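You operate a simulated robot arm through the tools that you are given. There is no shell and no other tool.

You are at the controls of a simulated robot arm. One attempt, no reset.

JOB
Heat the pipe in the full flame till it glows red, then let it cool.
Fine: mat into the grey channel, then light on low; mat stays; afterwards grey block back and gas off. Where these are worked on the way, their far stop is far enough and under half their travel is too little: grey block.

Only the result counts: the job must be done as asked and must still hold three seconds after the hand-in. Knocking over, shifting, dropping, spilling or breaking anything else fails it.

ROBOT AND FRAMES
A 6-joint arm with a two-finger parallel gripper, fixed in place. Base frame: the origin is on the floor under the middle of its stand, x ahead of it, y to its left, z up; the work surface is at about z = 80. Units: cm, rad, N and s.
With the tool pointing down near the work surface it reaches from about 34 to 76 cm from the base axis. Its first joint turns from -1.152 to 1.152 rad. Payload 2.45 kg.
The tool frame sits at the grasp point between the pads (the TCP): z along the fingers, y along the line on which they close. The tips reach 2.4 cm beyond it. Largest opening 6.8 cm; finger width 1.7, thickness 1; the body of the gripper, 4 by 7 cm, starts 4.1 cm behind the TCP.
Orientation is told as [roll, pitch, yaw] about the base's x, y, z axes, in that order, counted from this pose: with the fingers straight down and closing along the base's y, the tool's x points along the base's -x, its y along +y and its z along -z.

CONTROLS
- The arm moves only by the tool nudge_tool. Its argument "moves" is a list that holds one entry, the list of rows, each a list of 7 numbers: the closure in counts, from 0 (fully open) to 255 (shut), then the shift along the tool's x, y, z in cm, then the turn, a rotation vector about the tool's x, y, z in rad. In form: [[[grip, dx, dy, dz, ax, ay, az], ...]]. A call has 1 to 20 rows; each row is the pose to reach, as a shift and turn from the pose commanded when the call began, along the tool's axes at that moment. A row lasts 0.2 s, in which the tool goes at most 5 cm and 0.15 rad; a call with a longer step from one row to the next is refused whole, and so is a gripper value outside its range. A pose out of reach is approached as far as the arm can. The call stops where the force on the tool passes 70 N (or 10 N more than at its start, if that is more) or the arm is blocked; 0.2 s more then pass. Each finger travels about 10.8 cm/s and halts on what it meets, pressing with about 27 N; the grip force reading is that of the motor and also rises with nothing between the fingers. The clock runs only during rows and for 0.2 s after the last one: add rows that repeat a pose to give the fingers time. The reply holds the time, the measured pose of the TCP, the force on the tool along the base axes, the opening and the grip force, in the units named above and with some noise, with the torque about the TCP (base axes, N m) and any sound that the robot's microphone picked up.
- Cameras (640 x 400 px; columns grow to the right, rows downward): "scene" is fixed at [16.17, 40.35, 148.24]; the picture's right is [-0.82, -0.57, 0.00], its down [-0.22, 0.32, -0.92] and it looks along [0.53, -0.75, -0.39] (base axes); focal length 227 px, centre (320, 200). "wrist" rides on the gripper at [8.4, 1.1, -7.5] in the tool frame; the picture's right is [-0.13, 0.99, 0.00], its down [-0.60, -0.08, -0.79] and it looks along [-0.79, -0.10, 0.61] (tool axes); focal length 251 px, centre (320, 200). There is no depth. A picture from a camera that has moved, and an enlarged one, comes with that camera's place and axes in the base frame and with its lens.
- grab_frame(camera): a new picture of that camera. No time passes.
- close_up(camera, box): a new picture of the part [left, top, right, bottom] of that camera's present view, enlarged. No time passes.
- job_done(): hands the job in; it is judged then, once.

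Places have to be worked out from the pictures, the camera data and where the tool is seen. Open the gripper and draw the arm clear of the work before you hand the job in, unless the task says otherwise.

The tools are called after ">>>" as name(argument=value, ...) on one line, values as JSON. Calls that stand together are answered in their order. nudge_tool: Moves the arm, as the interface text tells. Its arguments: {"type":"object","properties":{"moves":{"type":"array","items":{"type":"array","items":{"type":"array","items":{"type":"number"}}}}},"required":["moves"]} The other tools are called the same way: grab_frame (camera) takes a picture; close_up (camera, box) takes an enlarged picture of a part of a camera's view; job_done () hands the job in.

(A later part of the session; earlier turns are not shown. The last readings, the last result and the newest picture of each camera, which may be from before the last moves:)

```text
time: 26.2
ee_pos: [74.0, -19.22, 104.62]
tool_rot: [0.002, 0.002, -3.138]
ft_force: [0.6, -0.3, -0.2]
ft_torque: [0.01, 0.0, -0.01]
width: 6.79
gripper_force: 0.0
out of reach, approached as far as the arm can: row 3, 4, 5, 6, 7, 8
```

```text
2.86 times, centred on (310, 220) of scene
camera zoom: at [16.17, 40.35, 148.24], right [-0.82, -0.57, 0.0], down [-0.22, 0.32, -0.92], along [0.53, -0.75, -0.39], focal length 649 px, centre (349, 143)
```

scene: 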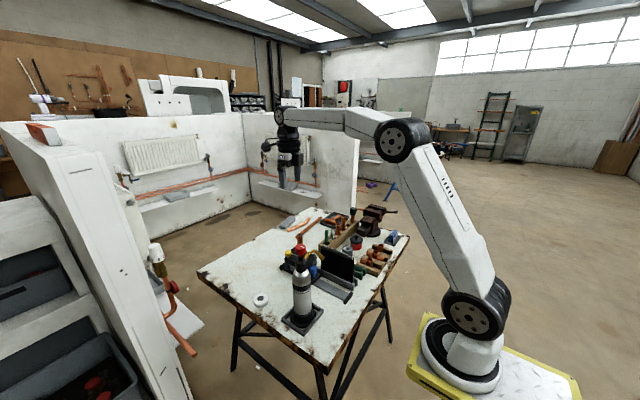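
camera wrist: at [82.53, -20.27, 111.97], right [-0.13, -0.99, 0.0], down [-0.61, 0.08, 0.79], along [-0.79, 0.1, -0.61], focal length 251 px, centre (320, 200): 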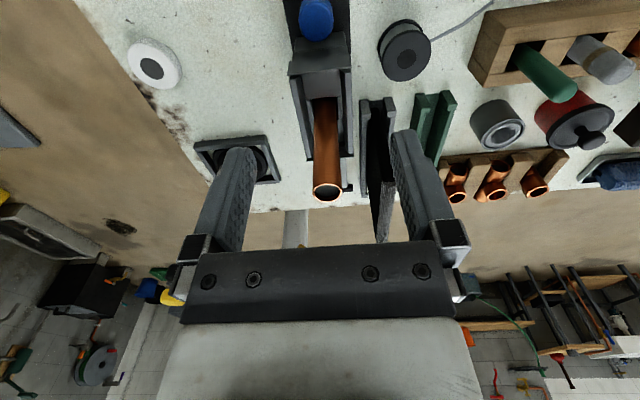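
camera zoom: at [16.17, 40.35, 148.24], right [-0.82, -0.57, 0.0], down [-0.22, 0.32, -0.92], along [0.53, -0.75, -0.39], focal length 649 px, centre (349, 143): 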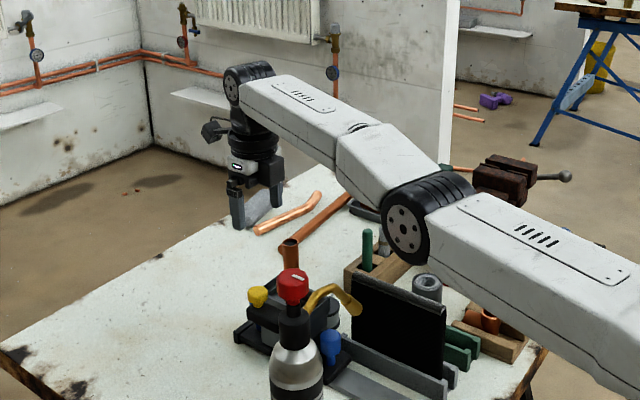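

At lower heights the reach is better; the far knob is visible at the top. I'll zoom to locate it and see the gap to the box wall.

>>> close_up(camera="wrist", box=[250, 0, 370, 130])

>>> close_up(camera="wrist", box=[280, 0, 350, 60])

```text
3.08 times, centred on (310, 65) of wrist
camera zoom: at [82.53, -20.27, 111.97], right [-0.13, -0.99, 0.0], down [-0.61, 0.08, 0.79], along [-0.79, 0.1, -0.61], focal length 774 px, centre (351, 615)
```

zoom: 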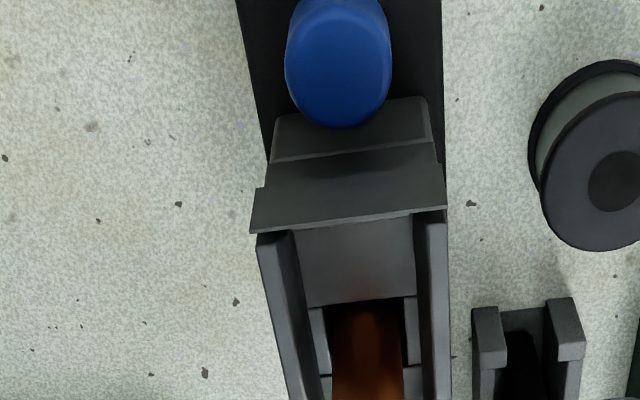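

```text
6.67 times, centred on (315, 30) of wrist
camera zoom: at [82.53, -20.27, 111.97], right [-0.13, -0.99, 0.0], down [-0.61, 0.08, 0.79], along [-0.79, 0.1, -0.61], focal length 1676 px, centre (353, 1333)
```

zoom: 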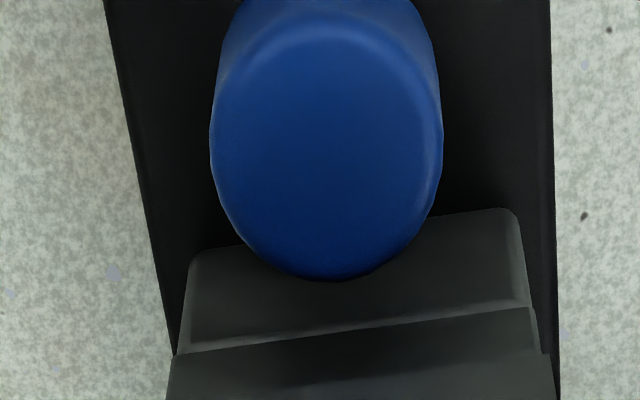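

The far knob is at about (75.0,-19.0), 2.8 cm across, with its top at z≈87. I'll descend over it in two stages with open fingers, first to z≈91.

>>> nudge_tool(moves=[[[0, 0.3, 0, 3, 0, 0, 0], [0, 0.6, -0.1, 6, 0, 0, 0], [0, 1.0, -0.2, 9, 0, 0, 0], [0, 1.0, -0.2, 11, 0, 0, 0], [0, 1.0, -0.2, 13, 0, 0, 0], [0, 1.0, -0.2, 13, 0, 0, 0]]])

>>> grab_frame(camera="wrist")

>>> close_up(camera="scene", box=[270, 190, 350, 280])

```text
time: 27.6
ee_pos: [74.15, -18.6, 92.2]
tool_rot: [0.003, -0.001, -3.141]
ft_force: [-0.3, -0.8, -0.1]
ft_torque: [0.01, 0.0, -0.02]
width: 6.8
gripper_force: 0.1
out of reach, approached as far as the arm can: row 3, 4, 5, 6
```

```text
taken
camera wrist: at [82.68, -19.63, 99.52], right [-0.13, -0.99, 0.0], down [-0.6, 0.08, 0.79], along [-0.79, 0.1, -0.61], focal length 251 px, centre (320, 200)
```

wrist: 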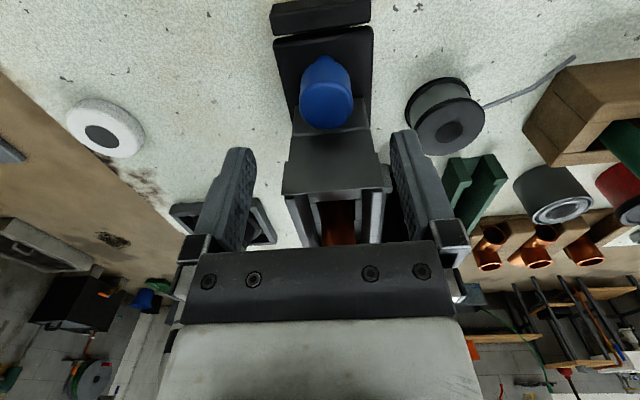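

```text
4.44 times, centred on (310, 235) of scene
camera zoom: at [16.17, 40.35, 148.24], right [-0.82, -0.57, 0.0], down [-0.22, 0.32, -0.92], along [0.53, -0.75, -0.39], focal length 1010 px, centre (364, 44)
```

zoom: 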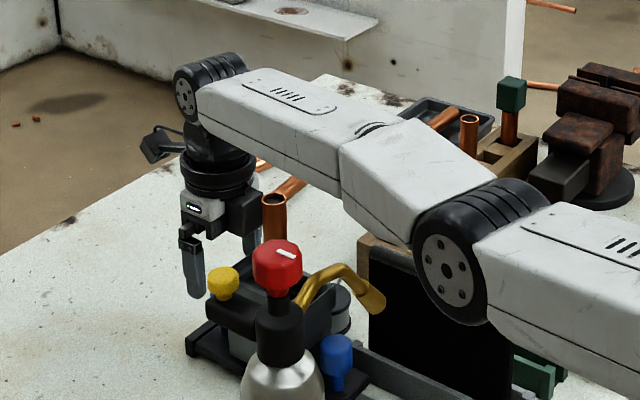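

The arm tops out near x≈74.2 with the tool vertical; a small outward tilt gives the extra centimetre. First I'll measure the box wall height next to the knob from this closer view.

>>> close_up(camera="wrist", box=[250, 0, 410, 200])

>>> grab_frame(camera="scene")

```text
2.00 times, centred on (330, 100) of wrist
camera zoom: at [82.68, -19.63, 99.52], right [-0.13, -0.99, 0.0], down [-0.6, 0.08, 0.79], along [-0.79, 0.1, -0.61], focal length 503 px, centre (300, 400)
```

zoom: 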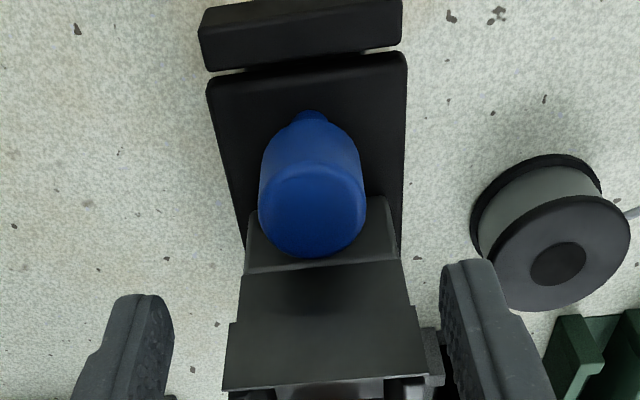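

```text
taken
```

scene: 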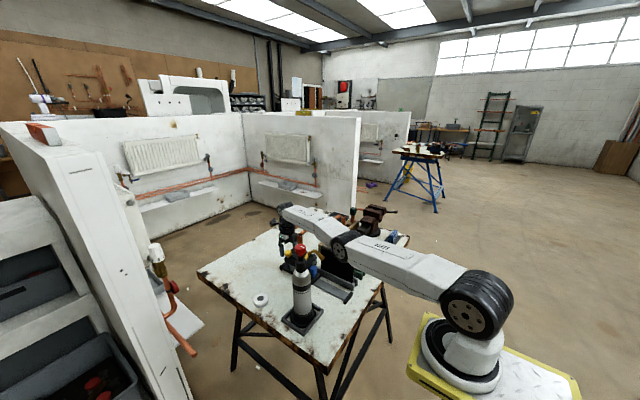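

The knob top centre is (74.9,-19.0,87.1) and the box end wall is vertical at x≈72.7, rising to z≈91.5. So I'll grip only the knob's top part with the palm above the wall. I'll tilt the fingers outward about 5.7° here and see where the arm settles.

>>> nudge_tool(moves=[[[0, 0, 0, -1, 0, 0, 0], [0, 0, 0, -1, 0, 0.05, 0], [0, 0, 0, -1, 0, 0.1, 0], [0, 0, 0, -1, 0, 0.1, 0], [0, 0, 0, -1, 0, 0.1, 0]]])

>>> grab_frame(camera="wrist")

>>> close_up(camera="scene", box=[260, 180, 400, 290])

```text
time: 28.8
ee_pos: [75.9, -19.16, 93.12]
tool_rot: [0.003, 0.102, -3.137]
ft_force: [0.7, -0.1, -0.8]
ft_torque: [0.01, -0.01, 0.0]
width: 6.79
gripper_force: 0.0
out of reach, approached as far as the arm can: row 2, 3, 4
```

```text
taken
camera wrist: at [83.59, -20.18, 101.34], right [-0.13, -0.99, -0.01], down [-0.68, 0.08, 0.73], along [-0.72, 0.1, -0.69], focal length 251 px, centre (320, 200)
```

wrist: 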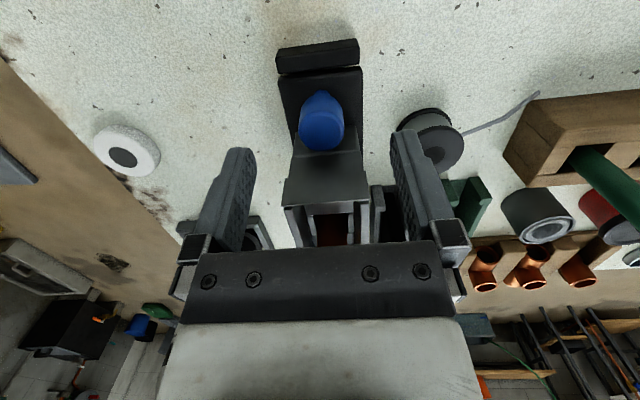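

```text
3.64 times, centred on (330, 235) of scene
camera zoom: at [16.17, 40.35, 148.24], right [-0.82, -0.57, 0.0], down [-0.22, 0.32, -0.92], along [0.53, -0.75, -0.39], focal length 826 px, centre (284, 73)
```

zoom: 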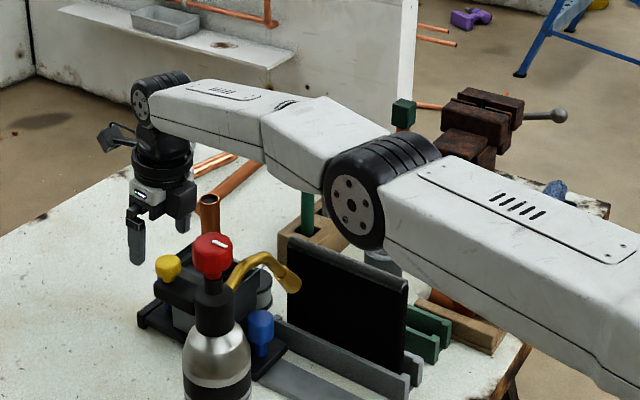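

The arm now reads (75.9,-19.2,93.1) and the elbow is well up. I'll hold briefly to see whether it settles where commanded.

>>> nudge_tool(moves=[[[0, 0, 0, 0, 0, 0, 0], [0, 0, 0, 0, 0, 0, 0]]])

>>> close_up(camera="wrist", box=[240, 20, 400, 220])

```text
time: 29.4
ee_pos: [75.84, -19.11, 92.95]
tool_rot: [0.003, 0.103, -3.138]
ft_force: [-0.1, -0.4, -0.3]
ft_torque: [0.0, 0.01, -0.01]
width: 6.79
gripper_force: 0.1
```

```text
2.00 times, centred on (320, 120) of wrist
camera zoom: at [83.58, -20.17, 101.32], right [-0.13, -0.99, -0.01], down [-0.68, 0.08, 0.73], along [-0.72, 0.1, -0.69], focal length 503 px, centre (320, 360)
```

zoom: 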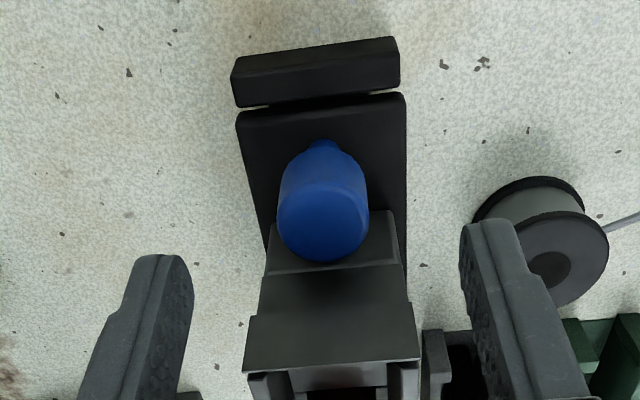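

Knob confirmed at (74.93,-19.05). I'll shift to x≈74.8 and lower so only the fingertips pass the knob top, keeping the palm above the wall.

>>> nudge_tool(moves=[[[0, -1.07, -0.05, -0.11, 0, 0, 0], [0, -1.28, -0.05, 1.88, 0, 0, 0], [0, -1.43, -0.05, 3.37, 0, 0, 0], [0, -1.54, -0.05, 4.36, 0, 0, 0], [0, -1.56, -0.05, 4.6, 0, 0, 0], [0, -1.56, -0.05, 4.6, 0, 0, 0]]])

>>> grab_frame(camera="wrist")

>>> close_up(camera="scene", box=[260, 200, 360, 290])

```text
time: 30.8
ee_pos: [73.15, -18.52, 88.42]
tool_rot: [0.003, 0.101, -3.138]
ft_force: [-0.9, -0.3, -0.7]
ft_torque: [0.01, 0.03, -0.01]
width: 6.82
gripper_force: 0.1
out of reach, approached as far as the arm can: row 1
```

```text
taken
camera wrist: at [80.85, -19.63, 96.66], right [-0.13, -0.99, -0.01], down [-0.68, 0.08, 0.73], along [-0.72, 0.1, -0.69], focal length 251 px, centre (320, 200)
```

wrist: 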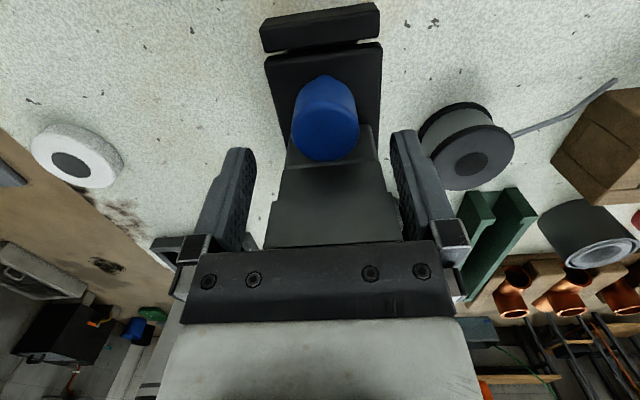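

```text
4.44 times, centred on (310, 245) of scene
camera zoom: at [16.17, 40.35, 148.24], right [-0.82, -0.57, 0.0], down [-0.22, 0.32, -0.92], along [0.53, -0.75, -0.39], focal length 1010 px, centre (364, 0)
```

zoom: 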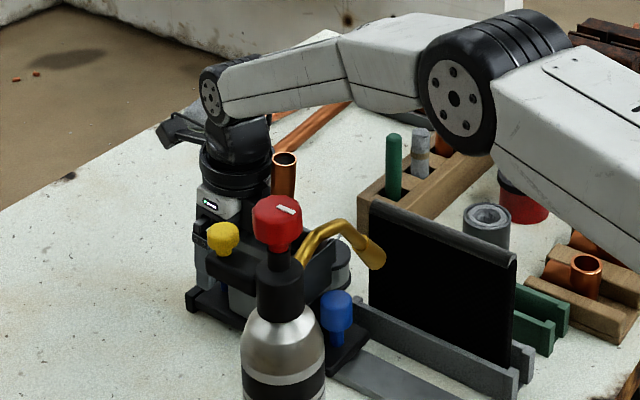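

The arm ended at (73.15,-18.5,88.4), free of contact, with palm above the wall, so the earlier "far" reading was an out-of-reach artefact. I'll move +1.6 in x and -0.5 in y onto the knob.

>>> nudge_tool(moves=[[[0, 0.5, 0.2, 0.1, 0, 0, 0], [0, 1.0, 0.4, 0.2, 0, 0, 0], [0, 1.58, 0.5, 0.4, 0, 0, 0], [0, 1.58, 0.5, 0.4, 0, 0, 0]]])

>>> grab_frame(camera="wrist")

>>> close_up(camera="scene", box=[260, 200, 360, 290])

```text
time: 31.8
ee_pos: [74.75, -18.93, 88.28]
tool_rot: [0.001, 0.101, -3.138]
ft_force: [-1.1, 0.1, -0.3]
ft_torque: [-0.01, 0.01, -0.03]
width: 6.79
gripper_force: 0.1
```

```text
taken
camera wrist: at [82.38, -20.08, 96.43], right [-0.13, -0.99, -0.01], down [-0.68, 0.08, 0.73], along [-0.72, 0.1, -0.69], focal length 251 px, centre (320, 200)
```

wrist: 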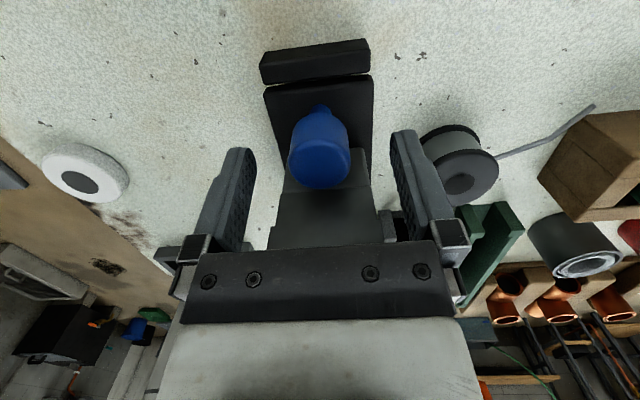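

```text
4.44 times, centred on (310, 245) of scene
camera zoom: at [16.17, 40.35, 148.24], right [-0.82, -0.57, 0.0], down [-0.22, 0.32, -0.92], along [0.53, -0.75, -0.39], focal length 1010 px, centre (364, 0)
```

zoom: 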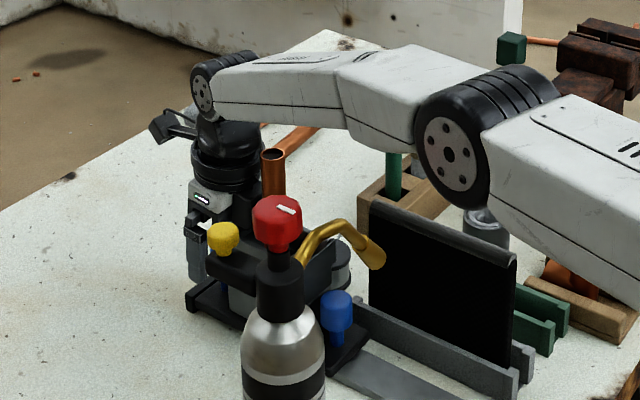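

Positioned well over the knob with no contact. I'll lower 0.25 cm more and close to test the grip.

>>> nudge_tool(moves=[[[0, -0.02, 0, 0.25, 0, 0, 0], [100, -0.02, 0, 0.25, 0, 0, 0], [255, -0.02, 0, 0.25, 0, 0, 0], [255, -0.02, 0, 0.25, 0, 0, 0], [255, -0.02, 0, 0.25, 0, 0, 0]]])

>>> grab_frame(camera="wrist")

```text
time: 33.0
ee_pos: [74.7, -19.14, 87.99]
tool_rot: [0.001, 0.102, -3.139]
ft_force: [-1.0, 7.0, 1.6]
ft_torque: [0.19, 0.2, 0.03]
width: 2.88
gripper_force: 43.2
```

```text
taken
camera wrist: at [82.4, -20.05, 96.2], right [-0.12, -0.99, -0.01], down [-0.68, 0.08, 0.73], along [-0.72, 0.1, -0.69], focal length 251 px, centre (320, 200)
```

wrist: 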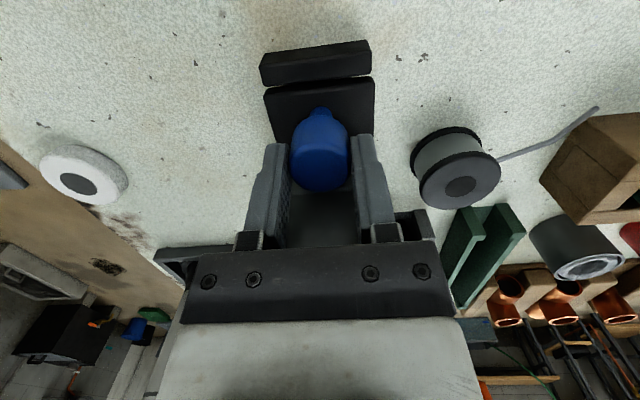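

The grip holds (width 2.88). As a test, and to make the next approach easy, I'll slide the block about 2 cm toward -x, correcting the small y offset.

>>> nudge_tool(moves=[[[255, -0.5, 0.12, -0.05, 0, 0, 0], [255, -1.0, 0.12, -0.1, 0, 0, 0], [255, -1.5, 0.12, -0.15, 0, 0, 0], [255, -1.99, 0.12, -0.2, 0, 0, 0], [255, -1.99, 0.12, -0.2, 0, 0, 0]]])

>>> grab_frame(camera="wrist")

>>> close_up(camera="scene", box=[260, 200, 360, 290])

```text
time: 34.2
ee_pos: [72.76, -19.06, 88.13]
tool_rot: [0.002, 0.102, -3.138]
ft_force: [0.8, 17.8, 3.7]
ft_torque: [0.43, -0.1, 0.07]
width: 2.88
gripper_force: 43.1
```

```text
taken
camera wrist: at [80.48, -20.06, 96.21], right [-0.12, -0.99, -0.01], down [-0.68, 0.08, 0.73], along [-0.72, 0.1, -0.69], focal length 251 px, centre (320, 200)
```

wrist: 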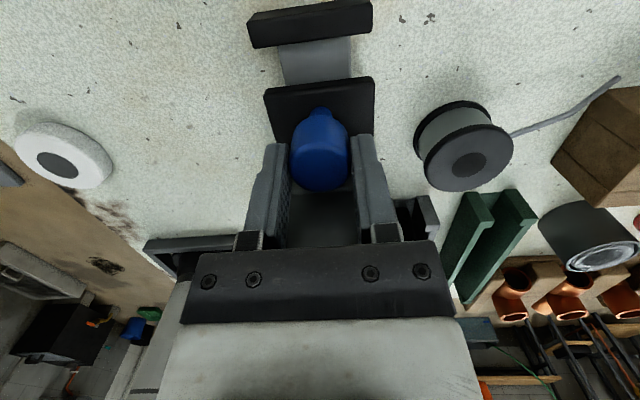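

```text
4.44 times, centred on (310, 245) of scene
camera zoom: at [16.16, 40.4, 148.23], right [-0.82, -0.57, 0.0], down [-0.22, 0.32, -0.92], along [0.53, -0.75, -0.39], focal length 1010 px, centre (364, 0)
```

zoom: 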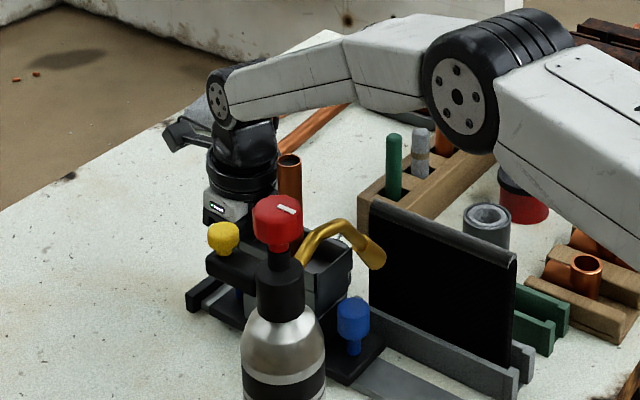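

The block slides freely with almost no resistance; it now sits about 2 cm in from its start. I'll relieve the small side load, open, and rise straight up, then remove the tilt.

>>> nudge_tool(moves=[[[255, 0, -0.18, 0, 0, 0, 0], [200, 0, -0.18, 0, 0, 0, 0], [100, 0, -0.18, 0, 0, 0, 0], [0, 0, -0.18, 0, 0, 0, 0], [0, 0, -0.18, 0, 0, 0, 0], [0, 0.2, -0.18, -2, 0, 0, 0], [0, 0.5, -0.18, -5, 0, 0, 0], [0, 0.9, -0.18, -9, 0, 0, 0], [0, 1.3, -0.18, -13, 0, 0, 0], [0, 1.3, -0.18, -13, 0, -0.05, 0], [0, 1.3, -0.18, -13, 0, -0.102, 0], [0, 1.3, -0.18, -13, 0, -0.102, 0]]])

>>> grab_frame(camera="wrist")

>>> close_up(camera="scene", box=[260, 180, 360, 290])

```text
time: 36.8
ee_pos: [72.75, -18.96, 101.19]
tool_rot: [0.002, -0.001, -3.139]
ft_force: [-0.4, 0.8, -0.3]
ft_torque: [0.0, -0.01, -0.01]
width: 6.81
gripper_force: 0.1
```

```text
taken
camera wrist: at [81.26, -20.01, 108.47], right [-0.13, -0.99, 0.0], down [-0.6, 0.08, 0.79], along [-0.79, 0.1, -0.61], focal length 251 px, centre (320, 200)
```

wrist: 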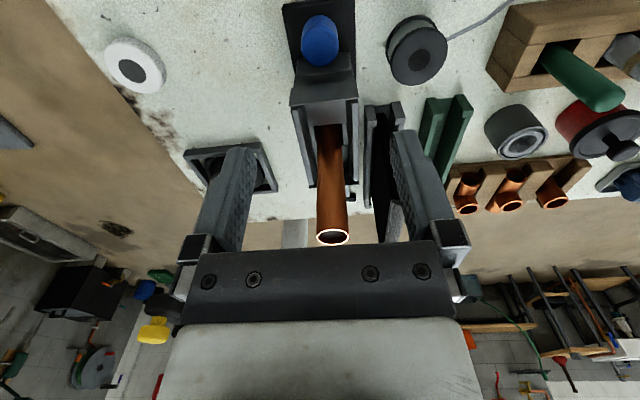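

```text
3.64 times, centred on (310, 235) of scene
camera zoom: at [16.17, 40.35, 148.24], right [-0.82, -0.57, 0.0], down [-0.22, 0.32, -0.92], along [0.53, -0.75, -0.39], focal length 826 px, centre (356, 73)
```

zoom: 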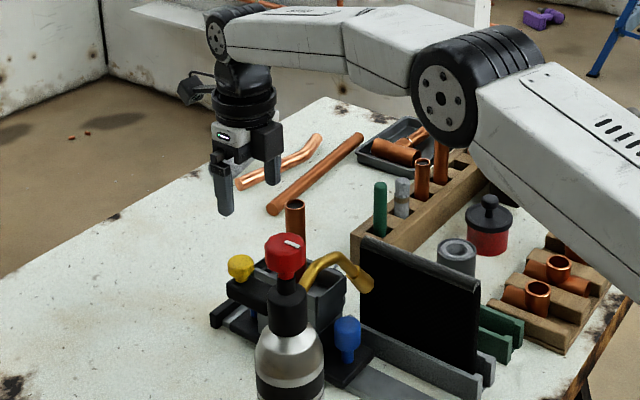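

Clear of the knob. I'll now go up and across to hover above the red gas knob at about (53.5,-2.9,122).

>>> nudge_tool(moves=[[[0, 0, 0, -4, 0, 0, 0], [0, -2, -1.5, -8, 0, 0, 0], [0, -4.5, -4, -11.5, 0, 0, 0], [0, -7.5, -6.5, -14.5, 0, 0, 0], [0, -10.5, -9, -17.5, 0, 0, 0], [0, -13.5, -11.5, -20, 0, 0, 0], [0, -16.5, -14, -20.8, 0, 0, 0], [0, -19.25, -16.06, -20.8, 0, 0, 0], [0, -19.25, -16.06, -20.8, 0, 0, 0]]])

>>> grab_frame(camera="wrist")

>>> close_up(camera="scene", box=[260, 180, 360, 290])

```text
time: 38.8
ee_pos: [53.09, -4.76, 121.9]
tool_rot: [-0.005, 0.002, -3.128]
ft_force: [-0.7, 0.0, -0.2]
ft_torque: [0.0, -0.01, 0.02]
width: 6.83
gripper_force: 0.1
out of reach, approached as far as the arm can: row 7, 8, 9
```

```text
taken
camera wrist: at [61.58, -5.81, 129.32], right [-0.12, -0.99, -0.01], down [-0.61, 0.07, 0.79], along [-0.79, 0.1, -0.61], focal length 251 px, centre (320, 200)
```

wrist: 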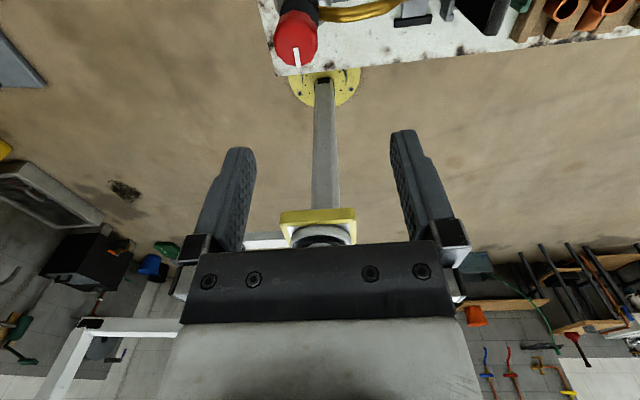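

```text
3.64 times, centred on (310, 235) of scene
camera zoom: at [16.17, 40.35, 148.24], right [-0.82, -0.57, 0.0], down [-0.22, 0.32, -0.92], along [0.53, -0.75, -0.39], focal length 826 px, centre (356, 73)
```

zoom: 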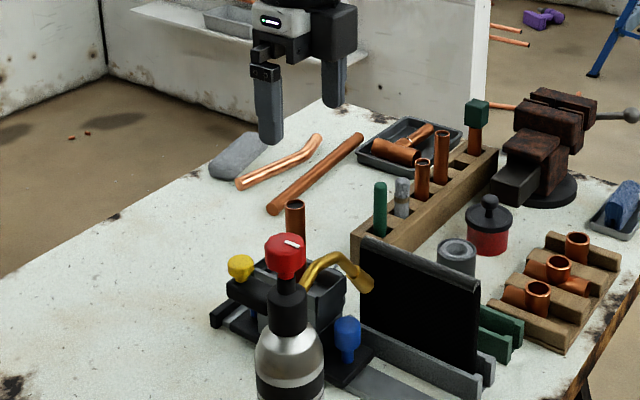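

The last rows hit the final joint's limit near yaw -3.13, so I'll back the yaw off to about -3.0. A zoom on the knob will refine its centre.

>>> nudge_tool(moves=[[[0, 0, 0, 0, 0, 0, -0.14], [0, 0, 0, 0, 0, 0, -0.14], [0, 0, 0, 0, 0, 0, -0.14]]])

>>> close_up(camera="wrist", box=[250, 0, 410, 100])

```text
time: 39.6
ee_pos: [53.04, -4.89, 121.94]
tool_rot: [0.002, -0.002, -2.999]
ft_force: [-0.1, 0.0, 0.7]
ft_torque: [-0.01, 0.04, 0.01]
width: 6.81
gripper_force: 0.0
```

```text
4.00 times, centred on (330, 50) of wrist
camera zoom: at [61.68, -4.7, 129.24], right [0.01, -1.0, 0.0], down [-0.61, -0.01, 0.79], along [-0.79, -0.01, -0.61], focal length 1006 px, centre (280, 800)
```

zoom: 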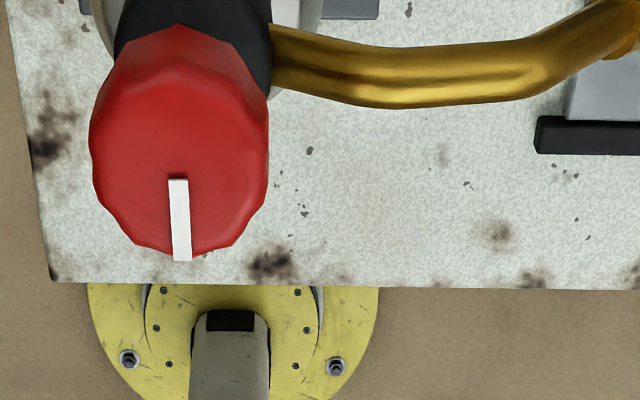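

The pointer runs from the knob's centre at (54.0,-2.9) to its edge toward -x. I'll centre over it and lower to just above, then check alignment.

>>> nudge_tool(moves=[[[0, 0.6, -0.9, 1, 0, 0, 0], [0, 1.23, -1.83, 3, 0, 0, 0], [0, 1.23, -1.83, 6, 0, 0, 0], [0, 1.23, -1.83, 8, 0, 0, 0], [0, 1.23, -1.83, 9.7, 0, 0, 0], [0, 1.23, -1.83, 9.7, 0, 0, 0]]])

>>> grab_frame(camera="wrist")

>>> close_up(camera="scene", box=[260, 190, 360, 280])

```text
time: 41.0
ee_pos: [54.14, -3.05, 112.19]
tool_rot: [0.001, -0.003, -2.997]
ft_force: [-0.4, 0.0, -0.8]
ft_torque: [0.02, -0.03, -0.01]
width: 6.8
gripper_force: 0.1
```

```text
taken
camera wrist: at [62.6, -2.95, 119.55], right [0.01, -1.0, 0.0], down [-0.61, -0.01, 0.79], along [-0.79, -0.01, -0.61], focal length 251 px, centre (320, 200)
```

wrist: 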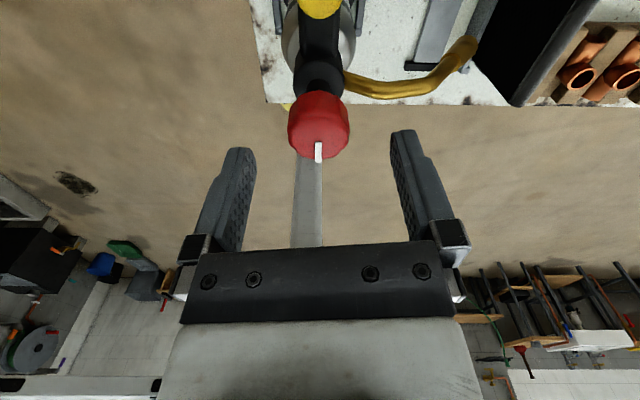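

```text
4.44 times, centred on (310, 235) of scene
camera zoom: at [16.17, 40.35, 148.24], right [-0.82, -0.57, 0.0], down [-0.22, 0.32, -0.92], along [0.53, -0.75, -0.39], focal length 1010 px, centre (364, 44)
```

zoom: 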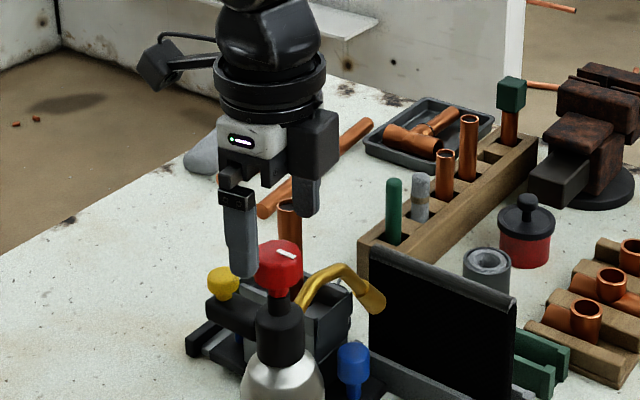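

Knob centre checks at (53.9,-2.93), right between the fingers. Lowering 3.4 cm to straddle it.

>>> nudge_tool(moves=[[[0, -0.1, 0, 1, 0, 0, 0], [0, -0.1, 0, 2, 0, 0, 0], [0, -0.1, 0, 3, 0, 0, 0], [0, -0.1, 0, 3.4, 0, 0, 0], [0, -0.1, 0, 3.4, 0, 0, 0]]])

>>> close_up(camera="scene", box=[270, 210, 340, 280])

>>> grab_frame(camera="wrist")

```text
time: 42.2
ee_pos: [54.0, -3.08, 108.84]
tool_rot: [0.001, -0.001, -3.0]
ft_force: [-0.4, -0.4, 0.6]
ft_torque: [-0.02, -0.02, 0.03]
width: 6.81
gripper_force: 0.0
```

```text
5.71 times, centred on (305, 245) of scene
camera zoom: at [16.17, 40.35, 148.24], right [-0.82, -0.57, 0.0], down [-0.22, 0.32, -0.92], along [0.53, -0.75, -0.39], focal length 1298 px, centre (406, -57)
```

zoom: 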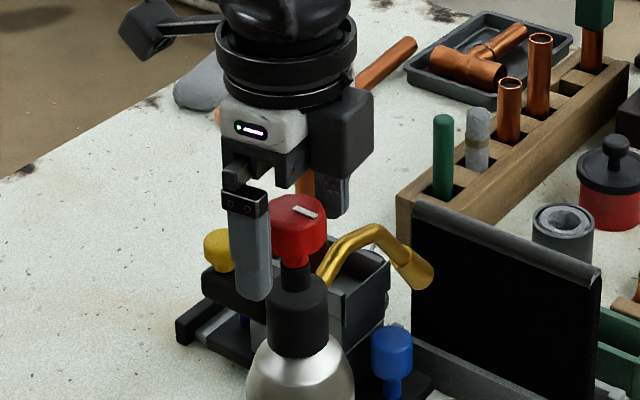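

```text
taken
camera wrist: at [62.6, -2.94, 116.12], right [0.01, -1.0, 0.0], down [-0.61, -0.01, 0.79], along [-0.79, -0.01, -0.61], focal length 251 px, centre (320, 200)
```

wrist: 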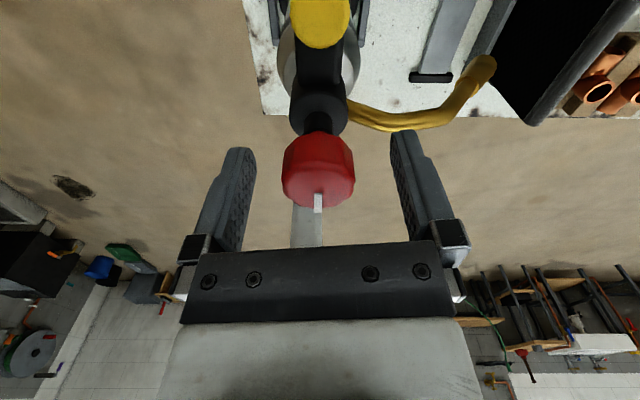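

The knob sits about 0.08 cm to the +y side of centre. I'll correct that and close gently on the knob.

>>> nudge_tool(moves=[[[0, 0, -0.08, 0, 0, 0, 0], [80, 0, -0.08, 0, 0, 0, 0], [120, 0, -0.08, 0, 0, 0, 0], [255, 0, -0.08, 0, 0, 0, 0], [255, 0, -0.08, 0, 0, 0, 0]]])

>>> close_up(camera="scene", box=[270, 210, 340, 280])

>>> grab_frame(camera="wrist")

```text
time: 43.4
ee_pos: [54.11, -2.98, 108.7]
tool_rot: [0.003, -0.003, -2.999]
ft_force: [0.4, -1.8, 0.1]
ft_torque: [-0.04, -0.05, 0.05]
width: 3.16
gripper_force: 27.0
```

```text
5.71 times, centred on (305, 245) of scene
camera zoom: at [16.17, 40.35, 148.25], right [-0.82, -0.57, 0.0], down [-0.22, 0.32, -0.92], along [0.53, -0.75, -0.39], focal length 1298 px, centre (406, -57)
```

zoom: 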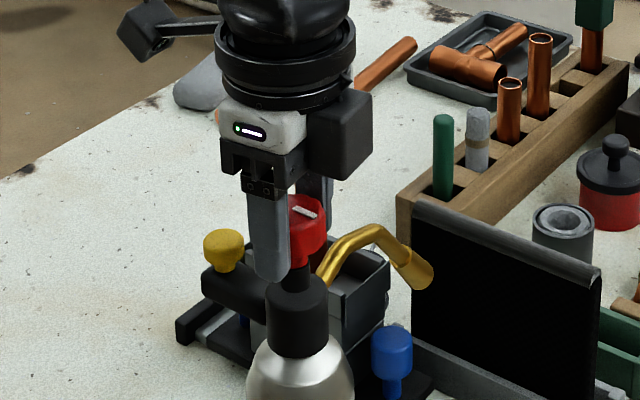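

```text
taken
camera wrist: at [62.6, -2.85, 116.1], right [0.01, -1.0, 0.0], down [-0.61, -0.01, 0.79], along [-0.79, -0.01, -0.61], focal length 251 px, centre (320, 200)
```

wrist: 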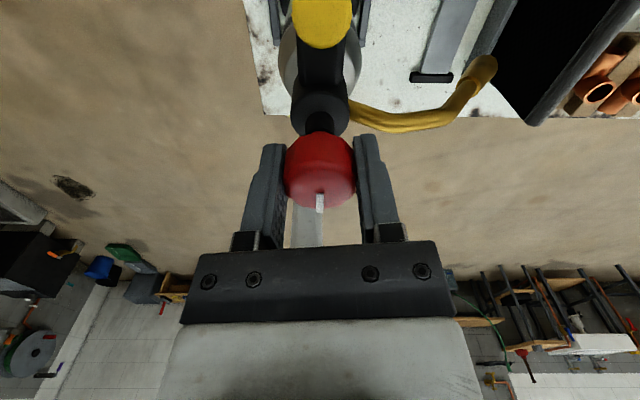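

Good grip with no side load. I'll try a small counter-clockwise turn (seen from above) and watch torque and sound.

>>> nudge_tool(moves=[[[255, 0, 0, 0, 0, 0, -0.1], [255, 0, 0, 0, 0, 0, -0.2], [255, 0, 0, 0, 0, 0, -0.2]]])

>>> close_up(camera="wrist", box=[240, 100, 400, 240])

```text
time: 44.2
ee_pos: [54.04, -2.98, 108.8]
tool_rot: [0.003, -0.001, -2.798]
ft_force: [-1.1, -0.9, 0.7]
ft_torque: [0.03, -0.01, 0.05]
width: 3.18
gripper_force: 26.4
```

```text
2.86 times, centred on (320, 170) of wrist
camera zoom: at [62.41, -1.16, 116.1], right [0.21, -0.98, 0.0], down [-0.59, -0.13, 0.79], along [-0.78, -0.17, -0.61], focal length 718 px, centre (320, 286)
```

zoom: 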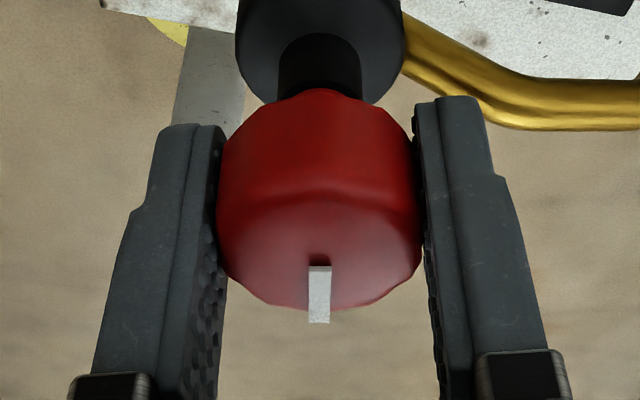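

The knob turned with the gripper and nearly no torque, so counter-clockwise opens. I'll go a bit further, listening for gas.

>>> nudge_tool(moves=[[[255, 0, 0, 0, 0, 0, -0.1], [255, 0, 0, 0, 0, 0, -0.2], [255, 0, 0, 0, 0, 0, -0.3], [255, 0, 0, 0, 0, 0, -0.3]]])

>>> close_up(camera="scene", box=[270, 210, 370, 290])

```text
time: 45.2
ee_pos: [53.94, -3.01, 108.7]
tool_rot: [0.0, -0.001, -2.498]
ft_force: [1.0, -0.6, -0.4]
ft_torque: [0.16, -0.2, 0.03]
width: 3.21
gripper_force: 27.2
```

```text
5.00 times, centred on (320, 250) of scene
camera zoom: at [16.18, 40.35, 148.24], right [-0.82, -0.57, 0.0], down [-0.22, 0.32, -0.92], along [0.53, -0.75, -0.39], focal length 1136 px, centre (320, -50)
```

zoom: 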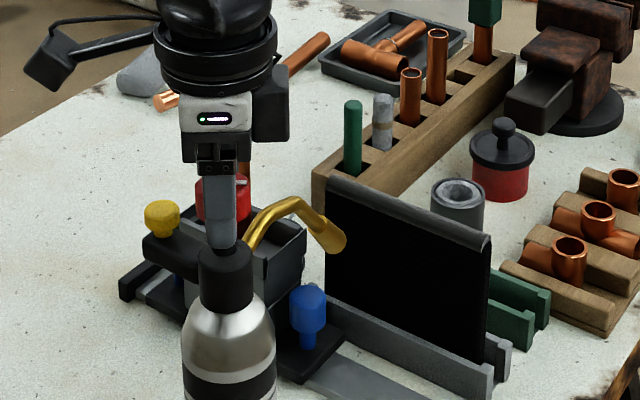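

Half a radian turned with the torch body still; no hiss yet. I'll check the marker is following, then continue.

>>> close_up(camera="wrist", box=[240, 100, 400, 240])

>>> nudge_tool(moves=[[[255, 0, 0, 0, 0, 0, -0.1], [255, 0, 0, 0, 0, 0, -0.2], [255, 0, 0, 0, 0, 0, -0.3], [255, 0, 0, 0, 0, 0, -0.3]]])

>>> close_up(camera="wrist", box=[240, 100, 400, 240])

```text
2.86 times, centred on (320, 170) of wrist
camera zoom: at [61.45, 1.2, 116.1], right [0.49, -0.87, 0.0], down [-0.53, -0.3, 0.79], along [-0.69, -0.39, -0.61], focal length 718 px, centre (320, 286)
```

zoom: 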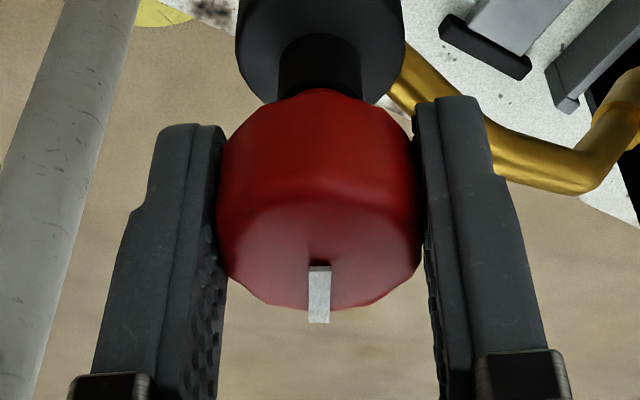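

```text
time: 46.2
ee_pos: [54.09, -2.96, 108.68]
tool_rot: [0.0, -0.005, -2.197]
ft_force: [-2.9, -2.5, 1.7]
ft_torque: [-0.46, 0.34, 0.0]
width: 3.19
gripper_force: 27.1
```

```text
2.86 times, centred on (320, 170) of wrist
camera zoom: at [59.92, 3.22, 116.09], right [0.73, -0.69, 0.0], down [-0.42, -0.44, 0.79], along [-0.54, -0.58, -0.61], focal length 718 px, centre (320, 286)
```

zoom: 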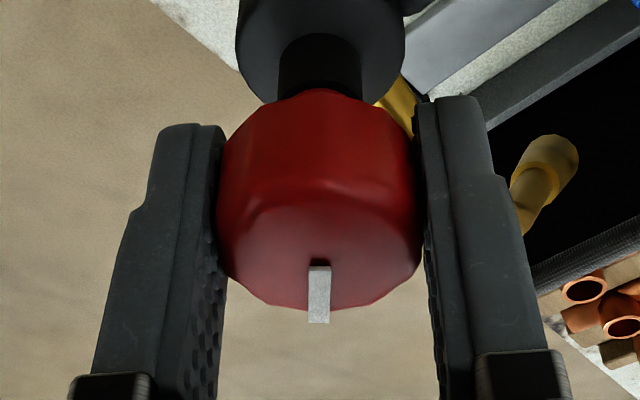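

The knob is now turned 0.8 rad with no stop or sound. That's a modest opening, so I'll release here, rise, and look at the igniter button before pressing it.

>>> nudge_tool(moves=[[[160, 0, 0, 0, 0, 0, 0], [60, 0, 0, 0, 0, 0, 0], [0, 0, 0, 0, 0, 0, 0], [0, 0, 0, 0, 0, 0, 0], [0, 0, 0, -2, 0, 0, 0], [0, 0, 0, -5, 0, 0, 0], [0, 0, 0, -8, 0, 0, 0], [0, 0, 0, -8, 0, 0, 0]]])

>>> grab_frame(camera="wrist")

>>> close_up(camera="scene", box=[270, 210, 370, 290])

```text
time: 48.0
ee_pos: [53.99, -2.93, 116.66]
tool_rot: [0.0, -0.003, -2.199]
ft_force: [0.1, -0.2, -0.9]
ft_torque: [0.02, -0.02, 0.0]
width: 6.78
gripper_force: 0.0
```

```text
taken
camera wrist: at [59.94, 3.22, 124.02], right [0.73, -0.69, 0.0], down [-0.42, -0.44, 0.79], along [-0.55, -0.58, -0.61], focal length 251 px, centre (320, 200)
```

wrist: 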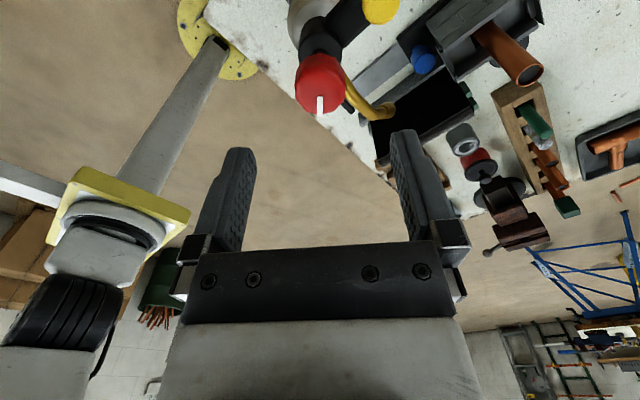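

```text
5.00 times, centred on (320, 250) of scene
camera zoom: at [16.17, 40.35, 148.24], right [-0.82, -0.57, 0.0], down [-0.22, 0.32, -0.92], along [0.53, -0.75, -0.39], focal length 1136 px, centre (320, -50)
```

zoom: 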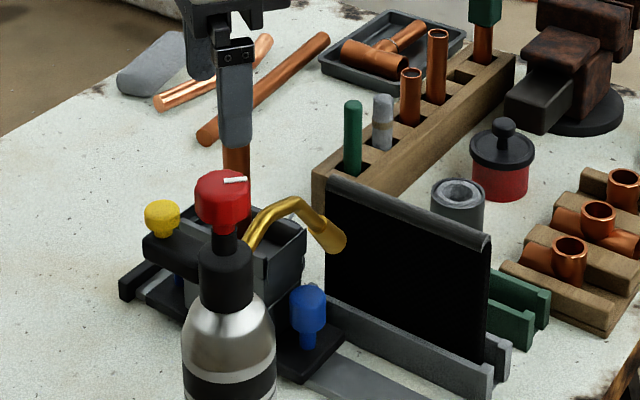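

The marker now points toward -x-y, so the knob has clearly turned about 46°. I'll zoom on the yellow button to fix its centre.

>>> close_up(camera="wrist", box=[280, 0, 440, 120])

>>> close_up(camera="scene", box=[286, 240, 336, 275])

```text
3.33 times, centred on (360, 60) of wrist
camera zoom: at [59.94, 3.22, 124.02], right [0.73, -0.69, 0.0], down [-0.42, -0.44, 0.79], along [-0.55, -0.58, -0.61], focal length 838 px, centre (187, 667)
```

zoom: 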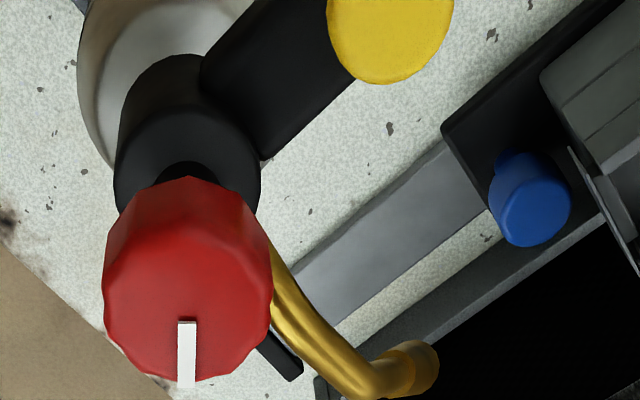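

```text
11.43 times, centred on (311, 258) of scene
camera zoom: at [16.17, 40.35, 148.24], right [-0.82, -0.57, 0.0], down [-0.22, 0.32, -0.92], along [0.53, -0.75, -0.39], focal length 2596 px, centre (423, -457)
```

zoom: 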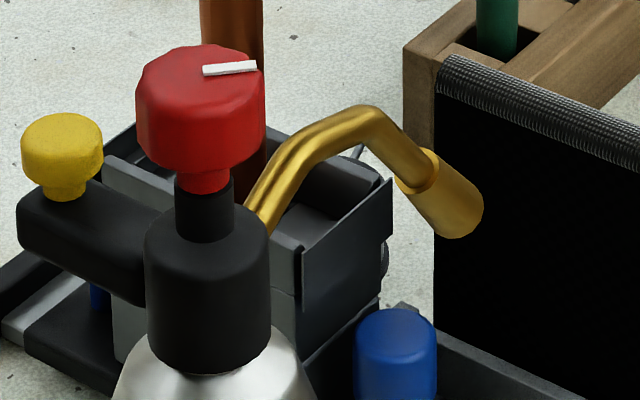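

The button is at about (59.25,-2.95) with its top at z≈104.8. I'll close the fingers, move over it, and come down to about 3 cm above.

>>> nudge_tool(moves=[[[150, 0, 0, 0, 0, 0, 0], [255, 1.5, 2.1, 0, 0, 0, 0], [255, 3.05, 4.28, 0, 0, 0, 0], [255, 3.05, 4.28, 2, 0, 0, 0], [255, 3.05, 4.28, 4.5, 0, 0, 0], [255, 3.05, 4.28, 6.2, 0, 0, 0], [255, 3.05, 4.28, 6.2, 0, 0, 0]]])

>>> grab_frame(camera="wrist")

>>> close_up(camera="scene", box=[276, 220, 346, 275])

```text
time: 49.6
ee_pos: [59.25, -3.27, 110.51]
tool_rot: [0.001, -0.003, -2.199]
ft_force: [0.0, -0.6, 0.4]
ft_torque: [0.02, 0.0, 0.02]
width: 0.03
gripper_force: 23.4
```

```text
taken
camera wrist: at [65.13, 2.92, 117.88], right [0.73, -0.69, 0.0], down [-0.42, -0.44, 0.79], along [-0.55, -0.58, -0.61], focal length 251 px, centre (320, 200)
```

wrist: 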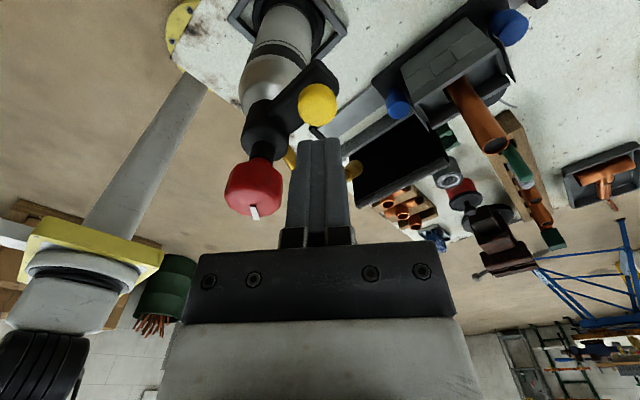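

```text
7.27 times, centred on (311, 248) of scene
camera zoom: at [16.17, 40.35, 148.24], right [-0.82, -0.57, 0.0], down [-0.22, 0.32, -0.92], along [0.53, -0.75, -0.39], focal length 1652 px, centre (386, -146)
```

zoom: 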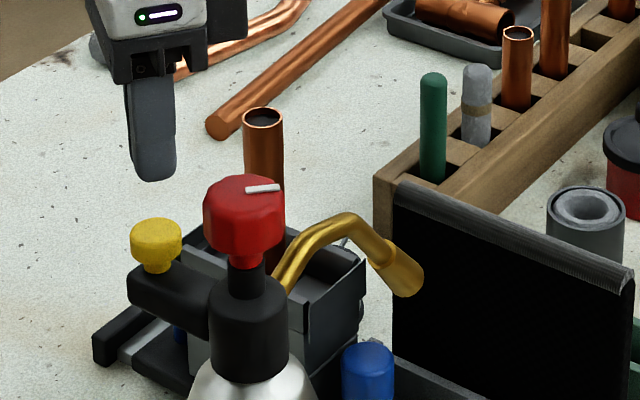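

The tips are about 0.3 cm short of the button centre; I'll correct and descend to just above it.

>>> nudge_tool(moves=[[[255, 0.32, 0.02, 0.8, 0, 0, 0], [255, 0.32, 0.02, 1.8, 0, 0, 0], [255, 0.32, 0.02, 2.5, 0, 0, 0], [255, 0.32, 0.02, 2.8, 0, 0, 0], [255, 0.32, 0.02, 2.8, 0, 0, 0]]])

>>> close_up(camera="scene", box=[280, 230, 340, 275])

>>> close_up(camera="wrist", box=[260, 60, 380, 160])

```text
time: 50.8
ee_pos: [59.41, -2.71, 107.85]
tool_rot: [-0.001, -0.001, -2.2]
ft_force: [-0.1, -0.4, -0.4]
ft_torque: [-0.01, -0.01, -0.01]
width: 0.0
gripper_force: 24.0
```

```text
8.89 times, centred on (310, 252) of scene
camera zoom: at [16.17, 40.35, 148.24], right [-0.82, -0.57, 0.0], down [-0.22, 0.32, -0.92], along [0.53, -0.75, -0.39], focal length 2019 px, centre (409, -267)
```

zoom: 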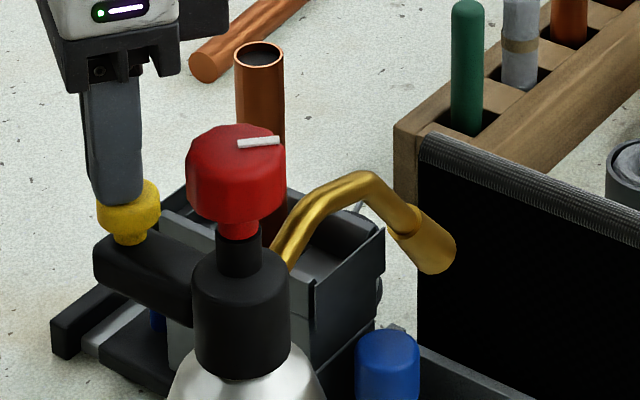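

```text
4.00 times, centred on (320, 110) of wrist
camera zoom: at [65.33, 3.45, 115.11], right [0.73, -0.69, 0.0], down [-0.42, -0.44, 0.79], along [-0.55, -0.58, -0.61], focal length 1006 px, centre (320, 560)
```

zoom: 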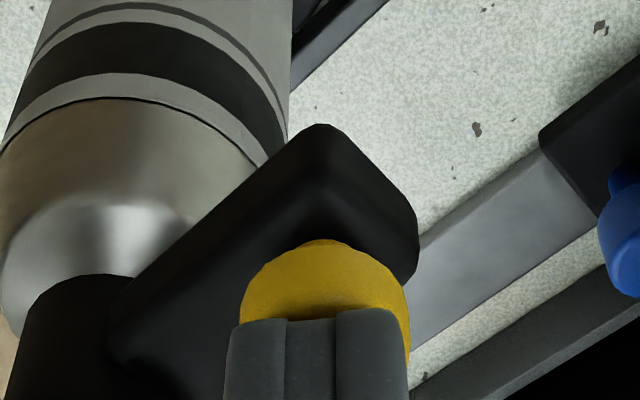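

Tips are right over the button with about half a centimetre to go. I'll press down in small steps.

>>> nudge_tool(moves=[[[255, -0.15, 0, 0.2, 0, 0, 0], [255, -0.15, 0, 0.4, 0, 0, 0], [255, -0.15, 0, 0.6, 0, 0, 0], [255, -0.15, 0, 0.7, 0, 0, 0]]])

>>> close_up(camera="scene", box=[280, 230, 380, 290])

```text
time: 51.8
ee_pos: [59.43, -2.95, 107.02]
tool_rot: [0.001, -0.003, -2.199]
ft_force: [0.5, 0.8, 3.9]
ft_torque: [0.0, 0.0, -0.02]
width: 0.0
gripper_force: 24.2
heard: click
```

```text
6.40 times, centred on (330, 260) of scene
camera zoom: at [16.16, 40.35, 148.25], right [-0.82, -0.57, 0.0], down [-0.22, 0.32, -0.92], along [0.53, -0.75, -0.39], focal length 1454 px, centre (256, -184)
```

zoom: 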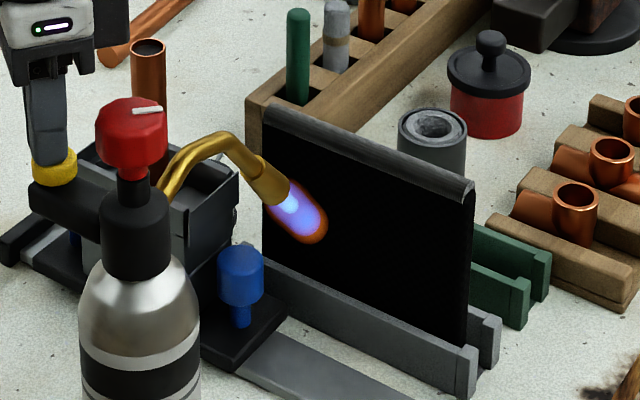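

The igniter clicked and a small low flame is burning against the mat. I'll lift off and return to the gas knob at the same orientation as before.

>>> nudge_tool(moves=[[[255, 0, 0, -2, 0, 0, 0], [255, 0, 0, -6, 0, 0, 0], [100, 0, 0, -9.7, 0, 0, 0], [0, -1.6, -2.15, -9.7, 0, 0, 0], [0, -3.22, -4.3, -9.7, 0, 0, 0], [0, -3.22, -4.3, -9.7, 0, 0, 0], [0, -3.22, -4.3, -6.5, 0, 0, 0], [0, -3.22, -4.3, -3.5, 0, 0, 0], [0, -3.22, -4.3, -1.7, 0, 0, 0], [0, -3.22, -4.3, -1.7, 0, 0, 0]]])

>>> grab_frame(camera="wrist")

>>> close_up(camera="scene", box=[270, 210, 370, 290])

```text
time: 54.0
ee_pos: [53.91, -3.01, 108.84]
tool_rot: [0.001, -0.002, -2.199]
ft_force: [-0.3, -0.2, 0.0]
ft_torque: [0.0, -0.01, -0.02]
width: 6.82
gripper_force: 0.0
```

```text
taken
camera wrist: at [59.9, 3.2, 116.17], right [0.73, -0.69, 0.0], down [-0.42, -0.44, 0.79], along [-0.55, -0.58, -0.61], focal length 251 px, centre (320, 200)
```

wrist: 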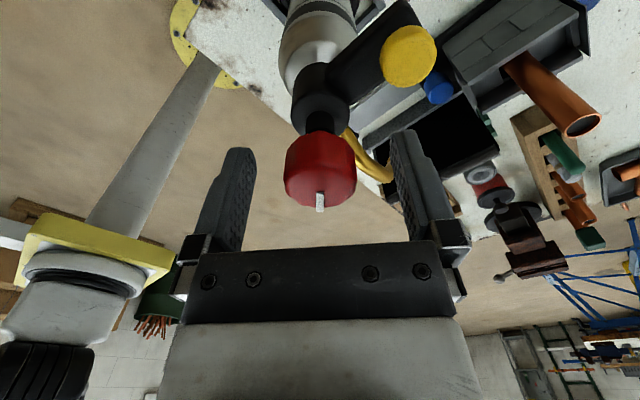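

```text
5.00 times, centred on (320, 250) of scene
camera zoom: at [16.17, 40.35, 148.24], right [-0.82, -0.57, 0.0], down [-0.22, 0.32, -0.92], along [0.53, -0.75, -0.39], focal length 1136 px, centre (320, -50)
```

zoom: 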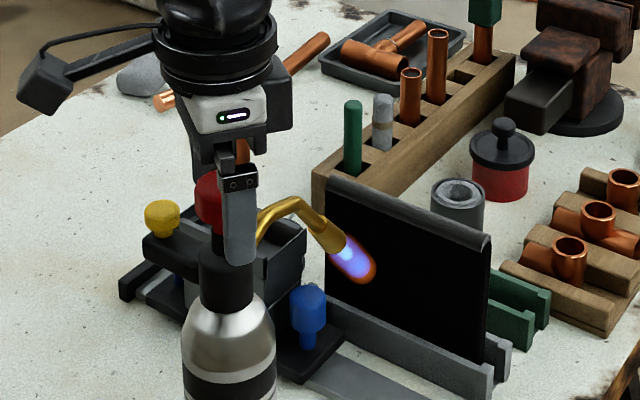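

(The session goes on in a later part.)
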